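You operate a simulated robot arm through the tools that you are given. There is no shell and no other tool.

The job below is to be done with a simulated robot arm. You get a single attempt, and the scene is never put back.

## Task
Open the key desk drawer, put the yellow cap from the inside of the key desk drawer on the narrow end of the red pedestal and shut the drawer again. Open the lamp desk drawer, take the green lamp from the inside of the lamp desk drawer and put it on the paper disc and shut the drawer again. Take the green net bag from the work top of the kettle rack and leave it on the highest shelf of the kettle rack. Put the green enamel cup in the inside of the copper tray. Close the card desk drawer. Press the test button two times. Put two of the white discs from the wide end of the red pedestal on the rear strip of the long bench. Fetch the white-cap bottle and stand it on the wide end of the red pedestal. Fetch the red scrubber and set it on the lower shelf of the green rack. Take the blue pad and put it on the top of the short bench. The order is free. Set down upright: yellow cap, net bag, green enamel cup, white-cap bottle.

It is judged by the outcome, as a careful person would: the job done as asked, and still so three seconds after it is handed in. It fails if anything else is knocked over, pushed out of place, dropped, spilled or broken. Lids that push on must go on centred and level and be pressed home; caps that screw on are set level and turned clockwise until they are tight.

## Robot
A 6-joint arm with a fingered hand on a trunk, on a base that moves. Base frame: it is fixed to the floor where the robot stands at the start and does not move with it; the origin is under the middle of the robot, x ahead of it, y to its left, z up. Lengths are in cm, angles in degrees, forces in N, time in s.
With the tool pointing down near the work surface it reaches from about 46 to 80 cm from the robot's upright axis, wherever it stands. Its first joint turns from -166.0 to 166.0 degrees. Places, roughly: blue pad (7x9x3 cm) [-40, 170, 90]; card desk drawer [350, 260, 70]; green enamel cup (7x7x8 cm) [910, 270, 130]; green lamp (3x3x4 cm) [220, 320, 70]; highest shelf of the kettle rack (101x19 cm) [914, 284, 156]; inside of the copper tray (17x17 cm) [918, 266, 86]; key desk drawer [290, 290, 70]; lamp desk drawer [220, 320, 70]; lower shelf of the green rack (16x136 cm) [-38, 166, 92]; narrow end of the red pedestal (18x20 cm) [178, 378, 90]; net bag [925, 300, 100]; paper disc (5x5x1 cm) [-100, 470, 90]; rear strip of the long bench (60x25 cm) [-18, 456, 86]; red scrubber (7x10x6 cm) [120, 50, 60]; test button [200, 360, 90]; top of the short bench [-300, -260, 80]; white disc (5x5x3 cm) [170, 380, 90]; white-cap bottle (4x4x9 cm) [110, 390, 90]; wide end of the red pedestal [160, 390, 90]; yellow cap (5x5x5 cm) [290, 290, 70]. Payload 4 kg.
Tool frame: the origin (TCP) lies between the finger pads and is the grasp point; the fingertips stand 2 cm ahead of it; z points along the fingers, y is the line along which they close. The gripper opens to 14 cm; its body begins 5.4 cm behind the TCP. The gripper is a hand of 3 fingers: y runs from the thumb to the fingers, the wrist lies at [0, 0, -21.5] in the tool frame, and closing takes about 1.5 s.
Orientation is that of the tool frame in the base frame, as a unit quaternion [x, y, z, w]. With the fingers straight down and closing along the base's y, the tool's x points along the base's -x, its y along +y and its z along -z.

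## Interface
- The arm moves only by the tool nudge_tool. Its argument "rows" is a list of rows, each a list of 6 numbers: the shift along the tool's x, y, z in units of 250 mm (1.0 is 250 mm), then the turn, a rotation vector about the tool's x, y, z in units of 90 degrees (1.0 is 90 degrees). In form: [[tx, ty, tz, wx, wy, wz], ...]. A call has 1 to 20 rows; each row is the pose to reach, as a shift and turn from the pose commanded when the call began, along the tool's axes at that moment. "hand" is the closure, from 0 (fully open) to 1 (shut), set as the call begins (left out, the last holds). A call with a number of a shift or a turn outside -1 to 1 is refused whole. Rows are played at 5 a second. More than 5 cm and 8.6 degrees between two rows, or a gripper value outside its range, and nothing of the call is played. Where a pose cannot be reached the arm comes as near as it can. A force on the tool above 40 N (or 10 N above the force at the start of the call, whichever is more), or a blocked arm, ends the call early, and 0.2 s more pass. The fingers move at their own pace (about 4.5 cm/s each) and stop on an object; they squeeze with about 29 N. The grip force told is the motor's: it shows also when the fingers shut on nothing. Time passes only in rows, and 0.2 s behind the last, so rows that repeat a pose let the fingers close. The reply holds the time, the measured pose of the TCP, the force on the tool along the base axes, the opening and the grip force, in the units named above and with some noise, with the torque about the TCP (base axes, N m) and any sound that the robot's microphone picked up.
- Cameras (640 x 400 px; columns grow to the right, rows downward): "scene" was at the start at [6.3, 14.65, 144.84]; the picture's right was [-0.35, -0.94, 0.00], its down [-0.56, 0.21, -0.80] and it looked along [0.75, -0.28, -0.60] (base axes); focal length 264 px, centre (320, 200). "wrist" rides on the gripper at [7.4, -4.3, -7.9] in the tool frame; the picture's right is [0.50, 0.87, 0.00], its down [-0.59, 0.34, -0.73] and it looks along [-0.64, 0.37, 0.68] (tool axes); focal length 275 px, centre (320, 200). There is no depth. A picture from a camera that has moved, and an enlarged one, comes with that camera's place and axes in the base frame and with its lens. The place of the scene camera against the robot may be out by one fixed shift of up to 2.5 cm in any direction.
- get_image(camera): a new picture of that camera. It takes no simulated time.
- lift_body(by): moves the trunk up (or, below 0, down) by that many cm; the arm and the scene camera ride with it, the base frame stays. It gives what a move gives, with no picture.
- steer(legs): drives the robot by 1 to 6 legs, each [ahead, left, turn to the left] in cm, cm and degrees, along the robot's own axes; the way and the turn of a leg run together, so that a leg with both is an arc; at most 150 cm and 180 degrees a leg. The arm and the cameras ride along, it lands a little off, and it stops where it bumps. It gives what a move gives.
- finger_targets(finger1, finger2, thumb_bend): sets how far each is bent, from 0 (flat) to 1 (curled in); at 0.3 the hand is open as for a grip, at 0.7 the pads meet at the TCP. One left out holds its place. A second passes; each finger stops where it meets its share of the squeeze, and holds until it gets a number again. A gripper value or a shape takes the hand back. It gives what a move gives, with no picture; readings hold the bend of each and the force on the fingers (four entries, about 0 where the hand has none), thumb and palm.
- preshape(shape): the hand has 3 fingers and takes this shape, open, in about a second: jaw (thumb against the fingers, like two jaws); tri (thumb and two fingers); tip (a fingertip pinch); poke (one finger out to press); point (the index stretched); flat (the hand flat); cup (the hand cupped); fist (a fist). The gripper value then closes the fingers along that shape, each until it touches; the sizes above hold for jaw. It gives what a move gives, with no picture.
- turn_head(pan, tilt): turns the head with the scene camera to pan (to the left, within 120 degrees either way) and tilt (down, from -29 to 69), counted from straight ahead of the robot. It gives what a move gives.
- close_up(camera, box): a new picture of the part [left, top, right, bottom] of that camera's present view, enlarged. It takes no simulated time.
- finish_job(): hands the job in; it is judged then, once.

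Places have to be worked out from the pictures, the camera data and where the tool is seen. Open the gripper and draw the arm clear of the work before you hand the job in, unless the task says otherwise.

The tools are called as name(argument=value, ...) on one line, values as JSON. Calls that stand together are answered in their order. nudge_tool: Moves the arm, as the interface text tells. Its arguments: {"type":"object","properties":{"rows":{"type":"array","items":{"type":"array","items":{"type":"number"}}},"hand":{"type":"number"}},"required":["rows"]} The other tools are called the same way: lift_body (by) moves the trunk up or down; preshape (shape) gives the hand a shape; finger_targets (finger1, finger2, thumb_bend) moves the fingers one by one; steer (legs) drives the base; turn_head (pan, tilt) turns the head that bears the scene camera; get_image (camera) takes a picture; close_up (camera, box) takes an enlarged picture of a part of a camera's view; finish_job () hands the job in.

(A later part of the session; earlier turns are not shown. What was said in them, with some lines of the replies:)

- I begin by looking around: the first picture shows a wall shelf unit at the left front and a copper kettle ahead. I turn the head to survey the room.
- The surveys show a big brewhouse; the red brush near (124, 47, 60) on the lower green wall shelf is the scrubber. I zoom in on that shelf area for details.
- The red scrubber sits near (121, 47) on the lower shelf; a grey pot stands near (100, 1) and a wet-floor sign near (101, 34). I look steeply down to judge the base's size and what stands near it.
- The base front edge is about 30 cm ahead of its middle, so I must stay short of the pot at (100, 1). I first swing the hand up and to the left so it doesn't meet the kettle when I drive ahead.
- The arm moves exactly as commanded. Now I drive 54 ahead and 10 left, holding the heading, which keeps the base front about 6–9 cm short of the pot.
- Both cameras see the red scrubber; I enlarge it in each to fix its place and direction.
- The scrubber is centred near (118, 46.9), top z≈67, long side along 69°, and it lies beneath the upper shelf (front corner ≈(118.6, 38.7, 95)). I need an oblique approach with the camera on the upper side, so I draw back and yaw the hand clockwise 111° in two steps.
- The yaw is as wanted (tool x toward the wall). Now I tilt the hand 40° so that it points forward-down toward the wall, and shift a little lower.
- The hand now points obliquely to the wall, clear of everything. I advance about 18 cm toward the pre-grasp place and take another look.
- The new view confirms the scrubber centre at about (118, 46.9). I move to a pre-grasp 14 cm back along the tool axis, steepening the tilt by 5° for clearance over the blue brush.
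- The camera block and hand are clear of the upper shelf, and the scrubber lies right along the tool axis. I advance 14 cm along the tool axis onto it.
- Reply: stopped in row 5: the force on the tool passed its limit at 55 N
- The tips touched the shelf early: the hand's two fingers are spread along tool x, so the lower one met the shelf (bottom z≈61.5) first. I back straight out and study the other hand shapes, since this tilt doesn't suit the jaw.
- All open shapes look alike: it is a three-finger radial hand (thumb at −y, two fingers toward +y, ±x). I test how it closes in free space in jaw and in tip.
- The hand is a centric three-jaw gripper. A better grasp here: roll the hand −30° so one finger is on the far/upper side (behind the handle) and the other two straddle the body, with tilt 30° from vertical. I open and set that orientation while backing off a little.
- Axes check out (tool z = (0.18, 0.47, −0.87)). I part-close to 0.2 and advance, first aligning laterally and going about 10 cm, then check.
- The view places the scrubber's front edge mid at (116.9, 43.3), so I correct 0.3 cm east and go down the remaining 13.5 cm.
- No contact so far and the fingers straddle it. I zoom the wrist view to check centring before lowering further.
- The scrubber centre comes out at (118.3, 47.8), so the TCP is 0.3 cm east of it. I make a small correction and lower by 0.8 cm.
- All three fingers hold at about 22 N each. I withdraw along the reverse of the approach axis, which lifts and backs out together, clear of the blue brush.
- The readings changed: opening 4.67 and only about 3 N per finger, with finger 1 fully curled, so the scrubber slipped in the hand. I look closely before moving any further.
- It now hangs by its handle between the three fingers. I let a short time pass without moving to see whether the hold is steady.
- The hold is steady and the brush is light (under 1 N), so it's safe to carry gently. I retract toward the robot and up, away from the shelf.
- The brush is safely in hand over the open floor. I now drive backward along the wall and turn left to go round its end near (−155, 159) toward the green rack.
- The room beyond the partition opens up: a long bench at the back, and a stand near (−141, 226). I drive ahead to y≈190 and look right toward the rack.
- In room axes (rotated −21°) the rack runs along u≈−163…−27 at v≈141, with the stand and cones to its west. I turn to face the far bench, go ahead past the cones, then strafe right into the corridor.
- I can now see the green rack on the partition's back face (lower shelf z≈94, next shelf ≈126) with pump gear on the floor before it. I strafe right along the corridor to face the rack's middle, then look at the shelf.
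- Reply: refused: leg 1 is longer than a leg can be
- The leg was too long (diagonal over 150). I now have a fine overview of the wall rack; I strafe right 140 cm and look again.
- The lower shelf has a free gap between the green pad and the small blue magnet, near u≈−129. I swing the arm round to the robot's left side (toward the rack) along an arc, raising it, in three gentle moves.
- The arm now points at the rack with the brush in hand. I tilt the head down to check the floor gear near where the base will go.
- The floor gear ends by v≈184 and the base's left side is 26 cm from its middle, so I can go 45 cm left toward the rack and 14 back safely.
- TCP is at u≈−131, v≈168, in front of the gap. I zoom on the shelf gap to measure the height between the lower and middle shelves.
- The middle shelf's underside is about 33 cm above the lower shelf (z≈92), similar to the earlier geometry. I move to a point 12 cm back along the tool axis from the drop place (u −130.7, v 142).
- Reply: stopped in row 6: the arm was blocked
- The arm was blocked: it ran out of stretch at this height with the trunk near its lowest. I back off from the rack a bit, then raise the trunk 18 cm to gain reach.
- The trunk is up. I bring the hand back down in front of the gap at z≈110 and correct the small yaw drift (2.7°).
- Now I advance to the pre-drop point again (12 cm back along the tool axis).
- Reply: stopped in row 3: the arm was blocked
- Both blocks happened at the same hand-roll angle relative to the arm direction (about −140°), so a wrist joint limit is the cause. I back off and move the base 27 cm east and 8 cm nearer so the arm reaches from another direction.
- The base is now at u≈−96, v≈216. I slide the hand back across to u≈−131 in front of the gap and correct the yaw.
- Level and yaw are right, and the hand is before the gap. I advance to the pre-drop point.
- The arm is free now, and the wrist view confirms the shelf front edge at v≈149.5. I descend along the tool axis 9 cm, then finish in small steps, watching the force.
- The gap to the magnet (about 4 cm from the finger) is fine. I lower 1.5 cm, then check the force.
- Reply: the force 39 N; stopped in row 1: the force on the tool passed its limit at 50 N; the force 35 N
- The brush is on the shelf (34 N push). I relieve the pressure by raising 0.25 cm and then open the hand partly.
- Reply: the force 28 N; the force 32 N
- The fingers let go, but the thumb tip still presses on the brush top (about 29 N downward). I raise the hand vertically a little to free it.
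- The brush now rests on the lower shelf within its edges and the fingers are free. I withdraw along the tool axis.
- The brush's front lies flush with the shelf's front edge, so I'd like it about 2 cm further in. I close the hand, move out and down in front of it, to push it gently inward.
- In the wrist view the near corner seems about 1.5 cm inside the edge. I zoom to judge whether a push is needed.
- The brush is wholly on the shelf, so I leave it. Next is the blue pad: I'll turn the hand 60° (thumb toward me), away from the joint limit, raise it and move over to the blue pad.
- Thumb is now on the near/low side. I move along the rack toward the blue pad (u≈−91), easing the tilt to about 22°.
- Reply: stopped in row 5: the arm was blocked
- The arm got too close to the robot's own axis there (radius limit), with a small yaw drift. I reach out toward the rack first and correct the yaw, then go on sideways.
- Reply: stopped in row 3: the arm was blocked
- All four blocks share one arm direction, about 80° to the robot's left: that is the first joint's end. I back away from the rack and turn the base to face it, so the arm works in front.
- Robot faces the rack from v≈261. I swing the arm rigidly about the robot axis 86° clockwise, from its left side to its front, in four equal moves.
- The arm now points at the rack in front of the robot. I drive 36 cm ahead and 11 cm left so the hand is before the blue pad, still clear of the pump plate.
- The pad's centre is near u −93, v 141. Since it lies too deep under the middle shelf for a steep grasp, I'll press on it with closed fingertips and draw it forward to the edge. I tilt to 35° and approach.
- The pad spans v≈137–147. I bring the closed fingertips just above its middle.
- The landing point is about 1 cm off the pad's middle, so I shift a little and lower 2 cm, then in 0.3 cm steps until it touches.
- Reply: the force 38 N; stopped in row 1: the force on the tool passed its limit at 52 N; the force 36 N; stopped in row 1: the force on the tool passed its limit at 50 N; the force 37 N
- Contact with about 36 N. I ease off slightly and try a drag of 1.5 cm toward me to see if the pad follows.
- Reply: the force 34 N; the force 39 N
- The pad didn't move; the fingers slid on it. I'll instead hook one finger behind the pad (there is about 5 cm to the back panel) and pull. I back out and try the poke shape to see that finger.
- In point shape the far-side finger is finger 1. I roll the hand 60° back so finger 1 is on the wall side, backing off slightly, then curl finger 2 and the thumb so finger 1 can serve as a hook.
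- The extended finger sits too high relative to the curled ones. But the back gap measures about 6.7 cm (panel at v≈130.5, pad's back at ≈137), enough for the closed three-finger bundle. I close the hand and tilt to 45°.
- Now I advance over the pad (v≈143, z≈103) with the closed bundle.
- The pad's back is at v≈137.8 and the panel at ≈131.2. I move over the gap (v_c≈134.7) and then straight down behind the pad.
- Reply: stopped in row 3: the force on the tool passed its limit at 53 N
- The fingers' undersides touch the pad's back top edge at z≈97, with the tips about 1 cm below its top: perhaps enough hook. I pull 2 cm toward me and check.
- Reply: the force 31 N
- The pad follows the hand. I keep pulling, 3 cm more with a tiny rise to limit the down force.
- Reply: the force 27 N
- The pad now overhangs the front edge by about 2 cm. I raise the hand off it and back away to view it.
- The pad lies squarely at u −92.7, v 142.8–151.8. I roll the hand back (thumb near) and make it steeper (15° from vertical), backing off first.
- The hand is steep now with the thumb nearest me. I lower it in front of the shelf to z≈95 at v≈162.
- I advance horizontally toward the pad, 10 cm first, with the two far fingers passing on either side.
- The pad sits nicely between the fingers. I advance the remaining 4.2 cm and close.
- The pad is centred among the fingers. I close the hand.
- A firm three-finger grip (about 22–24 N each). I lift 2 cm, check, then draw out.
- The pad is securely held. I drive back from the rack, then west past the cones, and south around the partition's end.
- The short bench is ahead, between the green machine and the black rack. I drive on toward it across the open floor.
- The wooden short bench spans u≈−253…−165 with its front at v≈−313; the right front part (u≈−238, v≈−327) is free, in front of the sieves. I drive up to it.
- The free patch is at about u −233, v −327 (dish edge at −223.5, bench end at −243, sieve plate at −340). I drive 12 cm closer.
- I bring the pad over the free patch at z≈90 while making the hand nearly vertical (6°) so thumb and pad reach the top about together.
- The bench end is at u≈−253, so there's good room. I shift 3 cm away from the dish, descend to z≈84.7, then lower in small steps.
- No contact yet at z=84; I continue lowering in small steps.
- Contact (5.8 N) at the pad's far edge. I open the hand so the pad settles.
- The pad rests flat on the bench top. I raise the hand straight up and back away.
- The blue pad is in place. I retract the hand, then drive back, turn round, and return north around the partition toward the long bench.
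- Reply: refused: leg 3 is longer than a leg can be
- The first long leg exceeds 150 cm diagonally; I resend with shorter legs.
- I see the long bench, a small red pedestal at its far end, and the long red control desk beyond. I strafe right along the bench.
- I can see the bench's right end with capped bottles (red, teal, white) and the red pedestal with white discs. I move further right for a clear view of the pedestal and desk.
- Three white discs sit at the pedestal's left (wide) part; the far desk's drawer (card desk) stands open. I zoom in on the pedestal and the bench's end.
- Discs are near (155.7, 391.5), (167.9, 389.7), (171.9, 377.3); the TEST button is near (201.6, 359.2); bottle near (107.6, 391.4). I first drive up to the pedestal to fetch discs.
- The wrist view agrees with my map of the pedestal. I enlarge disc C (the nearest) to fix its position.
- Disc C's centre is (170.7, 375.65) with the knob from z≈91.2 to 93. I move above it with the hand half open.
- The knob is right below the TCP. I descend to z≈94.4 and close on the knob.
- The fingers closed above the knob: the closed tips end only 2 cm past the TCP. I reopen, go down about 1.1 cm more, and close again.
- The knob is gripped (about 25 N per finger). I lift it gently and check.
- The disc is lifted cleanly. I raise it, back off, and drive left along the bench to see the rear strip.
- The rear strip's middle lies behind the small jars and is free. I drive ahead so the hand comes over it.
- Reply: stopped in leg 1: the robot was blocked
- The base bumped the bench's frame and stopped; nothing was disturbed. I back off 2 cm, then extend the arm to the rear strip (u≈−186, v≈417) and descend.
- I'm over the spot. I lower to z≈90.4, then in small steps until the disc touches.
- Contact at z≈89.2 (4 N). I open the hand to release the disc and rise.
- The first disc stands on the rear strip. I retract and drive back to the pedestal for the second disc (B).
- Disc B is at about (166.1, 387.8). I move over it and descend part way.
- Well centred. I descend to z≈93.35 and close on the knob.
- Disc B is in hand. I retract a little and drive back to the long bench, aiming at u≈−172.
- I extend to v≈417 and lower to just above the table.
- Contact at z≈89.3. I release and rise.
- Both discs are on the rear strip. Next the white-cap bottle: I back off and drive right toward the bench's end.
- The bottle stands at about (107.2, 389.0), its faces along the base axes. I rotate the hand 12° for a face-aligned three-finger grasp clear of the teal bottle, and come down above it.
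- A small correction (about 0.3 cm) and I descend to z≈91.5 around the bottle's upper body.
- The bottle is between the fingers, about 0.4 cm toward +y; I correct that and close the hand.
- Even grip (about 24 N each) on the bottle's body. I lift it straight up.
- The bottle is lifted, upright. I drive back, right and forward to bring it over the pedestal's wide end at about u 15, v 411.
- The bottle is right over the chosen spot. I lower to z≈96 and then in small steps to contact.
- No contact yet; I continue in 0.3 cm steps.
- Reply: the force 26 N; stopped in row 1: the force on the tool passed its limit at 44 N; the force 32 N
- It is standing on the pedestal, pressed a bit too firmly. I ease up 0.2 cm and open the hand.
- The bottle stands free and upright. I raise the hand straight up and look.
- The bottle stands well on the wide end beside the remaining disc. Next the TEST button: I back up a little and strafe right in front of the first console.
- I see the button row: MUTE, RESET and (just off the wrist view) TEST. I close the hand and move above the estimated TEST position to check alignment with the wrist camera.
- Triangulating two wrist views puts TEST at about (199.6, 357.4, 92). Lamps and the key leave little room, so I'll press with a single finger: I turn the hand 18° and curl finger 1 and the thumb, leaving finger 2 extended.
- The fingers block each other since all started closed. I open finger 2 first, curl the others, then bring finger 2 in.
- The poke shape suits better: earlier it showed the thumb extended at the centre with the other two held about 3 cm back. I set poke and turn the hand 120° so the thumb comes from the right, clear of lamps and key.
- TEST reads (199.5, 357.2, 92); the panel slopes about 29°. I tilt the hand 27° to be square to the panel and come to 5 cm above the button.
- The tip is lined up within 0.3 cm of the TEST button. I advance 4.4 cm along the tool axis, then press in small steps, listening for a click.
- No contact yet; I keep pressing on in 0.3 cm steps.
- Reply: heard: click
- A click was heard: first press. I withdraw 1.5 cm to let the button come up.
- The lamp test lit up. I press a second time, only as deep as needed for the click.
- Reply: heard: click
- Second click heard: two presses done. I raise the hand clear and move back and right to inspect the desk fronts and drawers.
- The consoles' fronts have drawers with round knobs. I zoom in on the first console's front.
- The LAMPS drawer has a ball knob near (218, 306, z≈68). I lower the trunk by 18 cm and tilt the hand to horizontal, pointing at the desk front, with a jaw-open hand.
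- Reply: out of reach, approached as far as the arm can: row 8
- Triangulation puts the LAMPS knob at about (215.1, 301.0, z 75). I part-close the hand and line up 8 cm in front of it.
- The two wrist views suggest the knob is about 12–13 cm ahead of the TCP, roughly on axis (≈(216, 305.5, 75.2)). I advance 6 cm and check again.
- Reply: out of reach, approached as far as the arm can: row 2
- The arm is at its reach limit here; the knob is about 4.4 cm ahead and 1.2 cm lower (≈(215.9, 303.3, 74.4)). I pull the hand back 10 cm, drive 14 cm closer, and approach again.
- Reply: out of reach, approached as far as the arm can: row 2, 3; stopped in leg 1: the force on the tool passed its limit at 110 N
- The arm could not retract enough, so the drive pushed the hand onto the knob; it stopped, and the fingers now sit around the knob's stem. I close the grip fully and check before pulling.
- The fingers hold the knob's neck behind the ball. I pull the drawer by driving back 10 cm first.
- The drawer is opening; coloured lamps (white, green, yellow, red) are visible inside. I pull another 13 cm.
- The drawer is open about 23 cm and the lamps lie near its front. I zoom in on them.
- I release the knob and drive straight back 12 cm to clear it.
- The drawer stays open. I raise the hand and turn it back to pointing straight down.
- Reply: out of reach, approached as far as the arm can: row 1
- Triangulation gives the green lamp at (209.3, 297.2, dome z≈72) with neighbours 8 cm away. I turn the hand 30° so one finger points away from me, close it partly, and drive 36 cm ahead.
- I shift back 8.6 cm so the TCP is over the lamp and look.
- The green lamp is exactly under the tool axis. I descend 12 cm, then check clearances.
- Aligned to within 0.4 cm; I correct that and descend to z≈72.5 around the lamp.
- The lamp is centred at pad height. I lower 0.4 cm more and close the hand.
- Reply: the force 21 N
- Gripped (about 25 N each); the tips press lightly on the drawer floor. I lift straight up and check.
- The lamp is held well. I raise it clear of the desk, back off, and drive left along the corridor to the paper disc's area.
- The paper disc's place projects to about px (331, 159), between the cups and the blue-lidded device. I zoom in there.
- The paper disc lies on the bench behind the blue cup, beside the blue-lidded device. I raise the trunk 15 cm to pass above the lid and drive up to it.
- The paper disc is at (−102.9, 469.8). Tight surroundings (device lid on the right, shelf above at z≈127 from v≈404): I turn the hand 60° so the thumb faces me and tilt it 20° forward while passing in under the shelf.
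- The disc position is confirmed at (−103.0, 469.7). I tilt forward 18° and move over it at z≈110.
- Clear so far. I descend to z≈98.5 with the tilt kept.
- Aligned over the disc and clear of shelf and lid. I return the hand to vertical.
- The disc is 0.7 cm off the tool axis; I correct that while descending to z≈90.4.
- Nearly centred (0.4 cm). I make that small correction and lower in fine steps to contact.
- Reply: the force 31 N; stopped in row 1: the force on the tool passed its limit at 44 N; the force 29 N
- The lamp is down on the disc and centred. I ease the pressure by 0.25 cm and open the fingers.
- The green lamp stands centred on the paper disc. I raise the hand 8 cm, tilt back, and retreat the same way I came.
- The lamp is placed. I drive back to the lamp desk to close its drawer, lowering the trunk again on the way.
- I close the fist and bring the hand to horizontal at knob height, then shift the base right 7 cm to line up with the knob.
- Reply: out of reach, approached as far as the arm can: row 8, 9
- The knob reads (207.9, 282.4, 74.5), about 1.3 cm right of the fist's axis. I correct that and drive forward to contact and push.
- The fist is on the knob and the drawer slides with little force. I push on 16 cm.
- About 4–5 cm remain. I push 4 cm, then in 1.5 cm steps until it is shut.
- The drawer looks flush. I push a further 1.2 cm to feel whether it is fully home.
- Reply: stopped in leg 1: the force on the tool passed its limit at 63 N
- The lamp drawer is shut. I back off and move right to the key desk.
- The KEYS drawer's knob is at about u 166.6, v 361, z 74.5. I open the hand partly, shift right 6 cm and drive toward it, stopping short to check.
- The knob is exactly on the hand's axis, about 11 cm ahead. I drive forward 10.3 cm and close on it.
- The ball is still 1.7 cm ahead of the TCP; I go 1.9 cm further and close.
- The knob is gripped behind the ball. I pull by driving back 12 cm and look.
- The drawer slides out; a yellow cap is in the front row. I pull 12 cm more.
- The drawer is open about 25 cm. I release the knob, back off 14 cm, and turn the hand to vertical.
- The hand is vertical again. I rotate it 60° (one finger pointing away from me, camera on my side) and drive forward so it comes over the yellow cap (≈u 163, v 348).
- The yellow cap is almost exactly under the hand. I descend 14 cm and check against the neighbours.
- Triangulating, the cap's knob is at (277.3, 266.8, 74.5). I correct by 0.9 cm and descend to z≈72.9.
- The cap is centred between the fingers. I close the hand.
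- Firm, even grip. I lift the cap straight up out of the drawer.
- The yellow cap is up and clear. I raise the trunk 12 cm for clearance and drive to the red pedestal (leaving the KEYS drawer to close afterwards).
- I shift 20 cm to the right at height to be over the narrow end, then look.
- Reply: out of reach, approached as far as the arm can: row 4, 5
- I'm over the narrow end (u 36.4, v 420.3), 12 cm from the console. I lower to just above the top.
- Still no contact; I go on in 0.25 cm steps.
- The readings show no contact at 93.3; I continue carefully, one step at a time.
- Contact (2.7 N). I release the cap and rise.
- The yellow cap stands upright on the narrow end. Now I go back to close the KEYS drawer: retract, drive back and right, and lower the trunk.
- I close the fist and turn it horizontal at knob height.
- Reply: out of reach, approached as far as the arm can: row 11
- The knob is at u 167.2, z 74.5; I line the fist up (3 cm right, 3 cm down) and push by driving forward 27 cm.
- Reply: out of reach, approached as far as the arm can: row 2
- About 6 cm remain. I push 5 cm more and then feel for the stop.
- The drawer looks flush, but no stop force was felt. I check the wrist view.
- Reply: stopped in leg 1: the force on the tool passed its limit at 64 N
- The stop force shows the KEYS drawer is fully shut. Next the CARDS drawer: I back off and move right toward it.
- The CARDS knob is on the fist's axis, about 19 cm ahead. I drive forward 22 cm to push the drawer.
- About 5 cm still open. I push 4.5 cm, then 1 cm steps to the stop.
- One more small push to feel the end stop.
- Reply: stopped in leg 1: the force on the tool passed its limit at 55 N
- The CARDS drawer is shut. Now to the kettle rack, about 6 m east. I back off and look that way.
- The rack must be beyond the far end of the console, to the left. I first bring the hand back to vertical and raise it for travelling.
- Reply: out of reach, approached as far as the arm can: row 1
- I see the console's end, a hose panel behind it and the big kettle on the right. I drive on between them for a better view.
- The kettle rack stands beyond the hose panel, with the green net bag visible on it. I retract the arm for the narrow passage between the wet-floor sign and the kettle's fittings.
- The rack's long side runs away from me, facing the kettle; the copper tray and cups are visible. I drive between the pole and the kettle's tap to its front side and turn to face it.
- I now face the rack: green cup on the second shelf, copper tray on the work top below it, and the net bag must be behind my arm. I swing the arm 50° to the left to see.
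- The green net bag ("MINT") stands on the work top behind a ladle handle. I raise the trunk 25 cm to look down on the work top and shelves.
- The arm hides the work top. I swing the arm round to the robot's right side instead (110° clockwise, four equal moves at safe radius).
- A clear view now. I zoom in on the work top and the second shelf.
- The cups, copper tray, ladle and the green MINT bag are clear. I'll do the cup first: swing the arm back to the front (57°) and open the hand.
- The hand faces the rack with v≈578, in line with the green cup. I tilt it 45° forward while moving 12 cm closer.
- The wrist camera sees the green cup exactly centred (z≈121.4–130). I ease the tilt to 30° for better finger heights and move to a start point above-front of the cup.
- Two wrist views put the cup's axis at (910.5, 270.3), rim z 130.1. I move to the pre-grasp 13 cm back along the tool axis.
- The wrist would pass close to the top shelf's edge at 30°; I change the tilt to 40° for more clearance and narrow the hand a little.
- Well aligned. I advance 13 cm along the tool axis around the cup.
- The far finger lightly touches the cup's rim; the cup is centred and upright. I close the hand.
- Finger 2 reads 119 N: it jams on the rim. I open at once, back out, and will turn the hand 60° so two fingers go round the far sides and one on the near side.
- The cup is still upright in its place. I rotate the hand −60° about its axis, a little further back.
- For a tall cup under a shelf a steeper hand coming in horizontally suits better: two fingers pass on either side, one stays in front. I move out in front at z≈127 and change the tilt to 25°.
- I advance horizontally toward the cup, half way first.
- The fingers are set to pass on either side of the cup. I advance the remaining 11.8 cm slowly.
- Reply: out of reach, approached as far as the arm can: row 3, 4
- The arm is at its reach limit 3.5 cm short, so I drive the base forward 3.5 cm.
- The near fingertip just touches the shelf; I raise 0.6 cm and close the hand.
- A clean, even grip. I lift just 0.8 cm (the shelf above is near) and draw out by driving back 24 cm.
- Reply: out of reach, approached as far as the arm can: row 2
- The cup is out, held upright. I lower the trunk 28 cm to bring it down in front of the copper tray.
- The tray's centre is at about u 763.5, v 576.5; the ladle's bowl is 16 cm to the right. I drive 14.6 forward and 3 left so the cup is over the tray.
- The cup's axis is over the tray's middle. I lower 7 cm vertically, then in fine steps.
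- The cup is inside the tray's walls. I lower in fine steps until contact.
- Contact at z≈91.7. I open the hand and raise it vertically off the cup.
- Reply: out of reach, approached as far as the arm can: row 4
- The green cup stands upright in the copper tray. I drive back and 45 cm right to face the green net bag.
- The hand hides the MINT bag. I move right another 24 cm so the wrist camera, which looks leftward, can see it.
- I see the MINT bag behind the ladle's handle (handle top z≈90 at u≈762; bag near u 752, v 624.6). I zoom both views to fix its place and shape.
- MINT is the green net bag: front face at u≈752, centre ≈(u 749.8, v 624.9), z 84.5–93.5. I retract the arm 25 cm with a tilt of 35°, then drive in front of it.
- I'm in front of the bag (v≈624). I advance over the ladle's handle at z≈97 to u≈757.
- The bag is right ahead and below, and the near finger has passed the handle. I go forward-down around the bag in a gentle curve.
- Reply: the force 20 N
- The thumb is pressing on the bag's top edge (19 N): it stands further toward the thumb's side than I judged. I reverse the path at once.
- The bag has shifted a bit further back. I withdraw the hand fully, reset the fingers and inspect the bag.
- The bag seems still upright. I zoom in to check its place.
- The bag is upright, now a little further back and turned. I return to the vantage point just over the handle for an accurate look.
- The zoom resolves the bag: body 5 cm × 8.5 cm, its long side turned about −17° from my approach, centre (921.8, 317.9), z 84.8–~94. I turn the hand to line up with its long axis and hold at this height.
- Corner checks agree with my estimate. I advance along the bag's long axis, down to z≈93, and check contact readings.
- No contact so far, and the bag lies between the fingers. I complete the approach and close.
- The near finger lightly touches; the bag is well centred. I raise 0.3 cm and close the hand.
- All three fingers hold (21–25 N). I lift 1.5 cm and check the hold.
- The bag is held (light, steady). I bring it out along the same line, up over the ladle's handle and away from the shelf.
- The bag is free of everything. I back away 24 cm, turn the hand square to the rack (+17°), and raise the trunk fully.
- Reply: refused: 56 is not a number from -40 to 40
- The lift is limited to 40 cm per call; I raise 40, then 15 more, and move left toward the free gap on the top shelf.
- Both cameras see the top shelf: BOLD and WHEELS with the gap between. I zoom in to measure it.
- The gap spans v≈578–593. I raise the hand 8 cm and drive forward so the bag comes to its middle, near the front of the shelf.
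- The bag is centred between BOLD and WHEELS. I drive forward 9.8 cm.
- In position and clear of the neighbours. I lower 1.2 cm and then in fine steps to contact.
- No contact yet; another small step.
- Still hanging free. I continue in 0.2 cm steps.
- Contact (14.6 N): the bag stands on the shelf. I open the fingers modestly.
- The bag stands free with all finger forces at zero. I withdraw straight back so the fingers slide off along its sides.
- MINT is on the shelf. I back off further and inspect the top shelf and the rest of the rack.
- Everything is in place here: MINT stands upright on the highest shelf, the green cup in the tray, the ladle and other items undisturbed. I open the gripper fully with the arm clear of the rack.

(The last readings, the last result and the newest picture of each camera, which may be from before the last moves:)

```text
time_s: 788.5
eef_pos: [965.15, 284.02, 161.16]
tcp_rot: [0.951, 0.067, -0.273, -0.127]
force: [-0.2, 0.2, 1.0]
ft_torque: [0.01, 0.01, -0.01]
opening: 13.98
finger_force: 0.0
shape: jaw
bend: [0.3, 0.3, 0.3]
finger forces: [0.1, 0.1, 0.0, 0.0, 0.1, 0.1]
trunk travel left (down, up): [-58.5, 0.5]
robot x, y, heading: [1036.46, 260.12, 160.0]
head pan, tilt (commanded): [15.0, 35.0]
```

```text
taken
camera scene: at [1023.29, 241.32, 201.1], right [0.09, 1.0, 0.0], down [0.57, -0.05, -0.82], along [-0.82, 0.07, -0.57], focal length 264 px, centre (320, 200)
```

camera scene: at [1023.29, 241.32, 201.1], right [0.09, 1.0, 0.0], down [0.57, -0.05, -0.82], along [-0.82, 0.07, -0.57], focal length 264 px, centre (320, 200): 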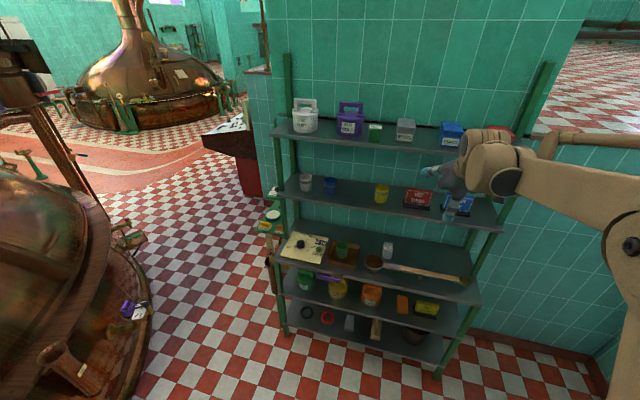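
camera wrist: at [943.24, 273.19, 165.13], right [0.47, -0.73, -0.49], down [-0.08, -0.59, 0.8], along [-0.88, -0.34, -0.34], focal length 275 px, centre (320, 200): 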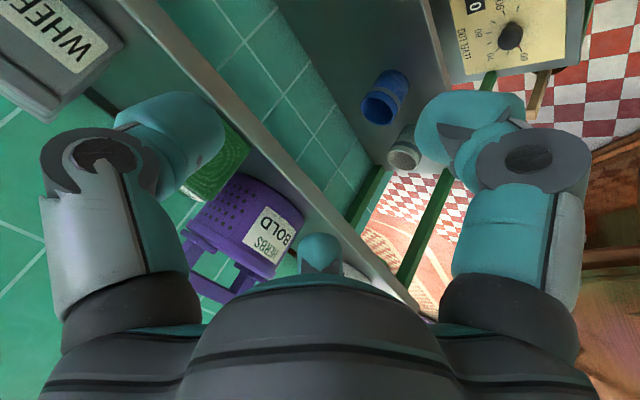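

The hand is open and clear of the work, and every part of the job has been done and checked along the way. I hand the job in.

finish_job()

```text
The job is handed in.
```

I did all ten parts of the job and handed it in. I don't have the judge's result.

| Task | Where it ended up |
|---|---|
| Yellow cap | Upright on the narrow end of the red pedestal. The key desk drawer was pushed shut to its stop. |
| Green lamp | Standing on the paper disc. The lamp desk drawer was pushed shut to its stop. |
| Green net bag | Upright on the highest shelf of the kettle rack, near the front, between BOLD and WHEELS. |
| Green enamel cup | Upright inside the copper tray. |
| Card desk drawer | Pushed shut to its stop. |
| Test button | Pressed twice, with a click heard each time. |
| White discs | Two of the three are on the rear strip of the long bench. |
| White-cap bottle | Upright on the wide end of the red pedestal, beside the remaining disc. |
| Red scrubber | Wholly on the lower shelf of the green rack, but only about half a centimetre from its front edge. |
| Blue pad | Flat on top of the short bench. |

These points could matter in the judging:

- **Net bag:** I took the green MINT pack on the kettle rack's work top to be the green net bag, because it was the only green bag there. On the first try the thumb pressed on it and pushed it back a little, but it stayed upright.
- **Lamp desk drawer knob:** the hand was driven onto the knob with about 110 N before the robot stopped. The drawer worked normally afterwards.
- **Enamel cup:** my first grip jammed on the rim at about 119 N and I let go at once. The cup looked unharmed.
- **Long bench:** the base bumped its frame once and stopped. Nothing on the bench moved.
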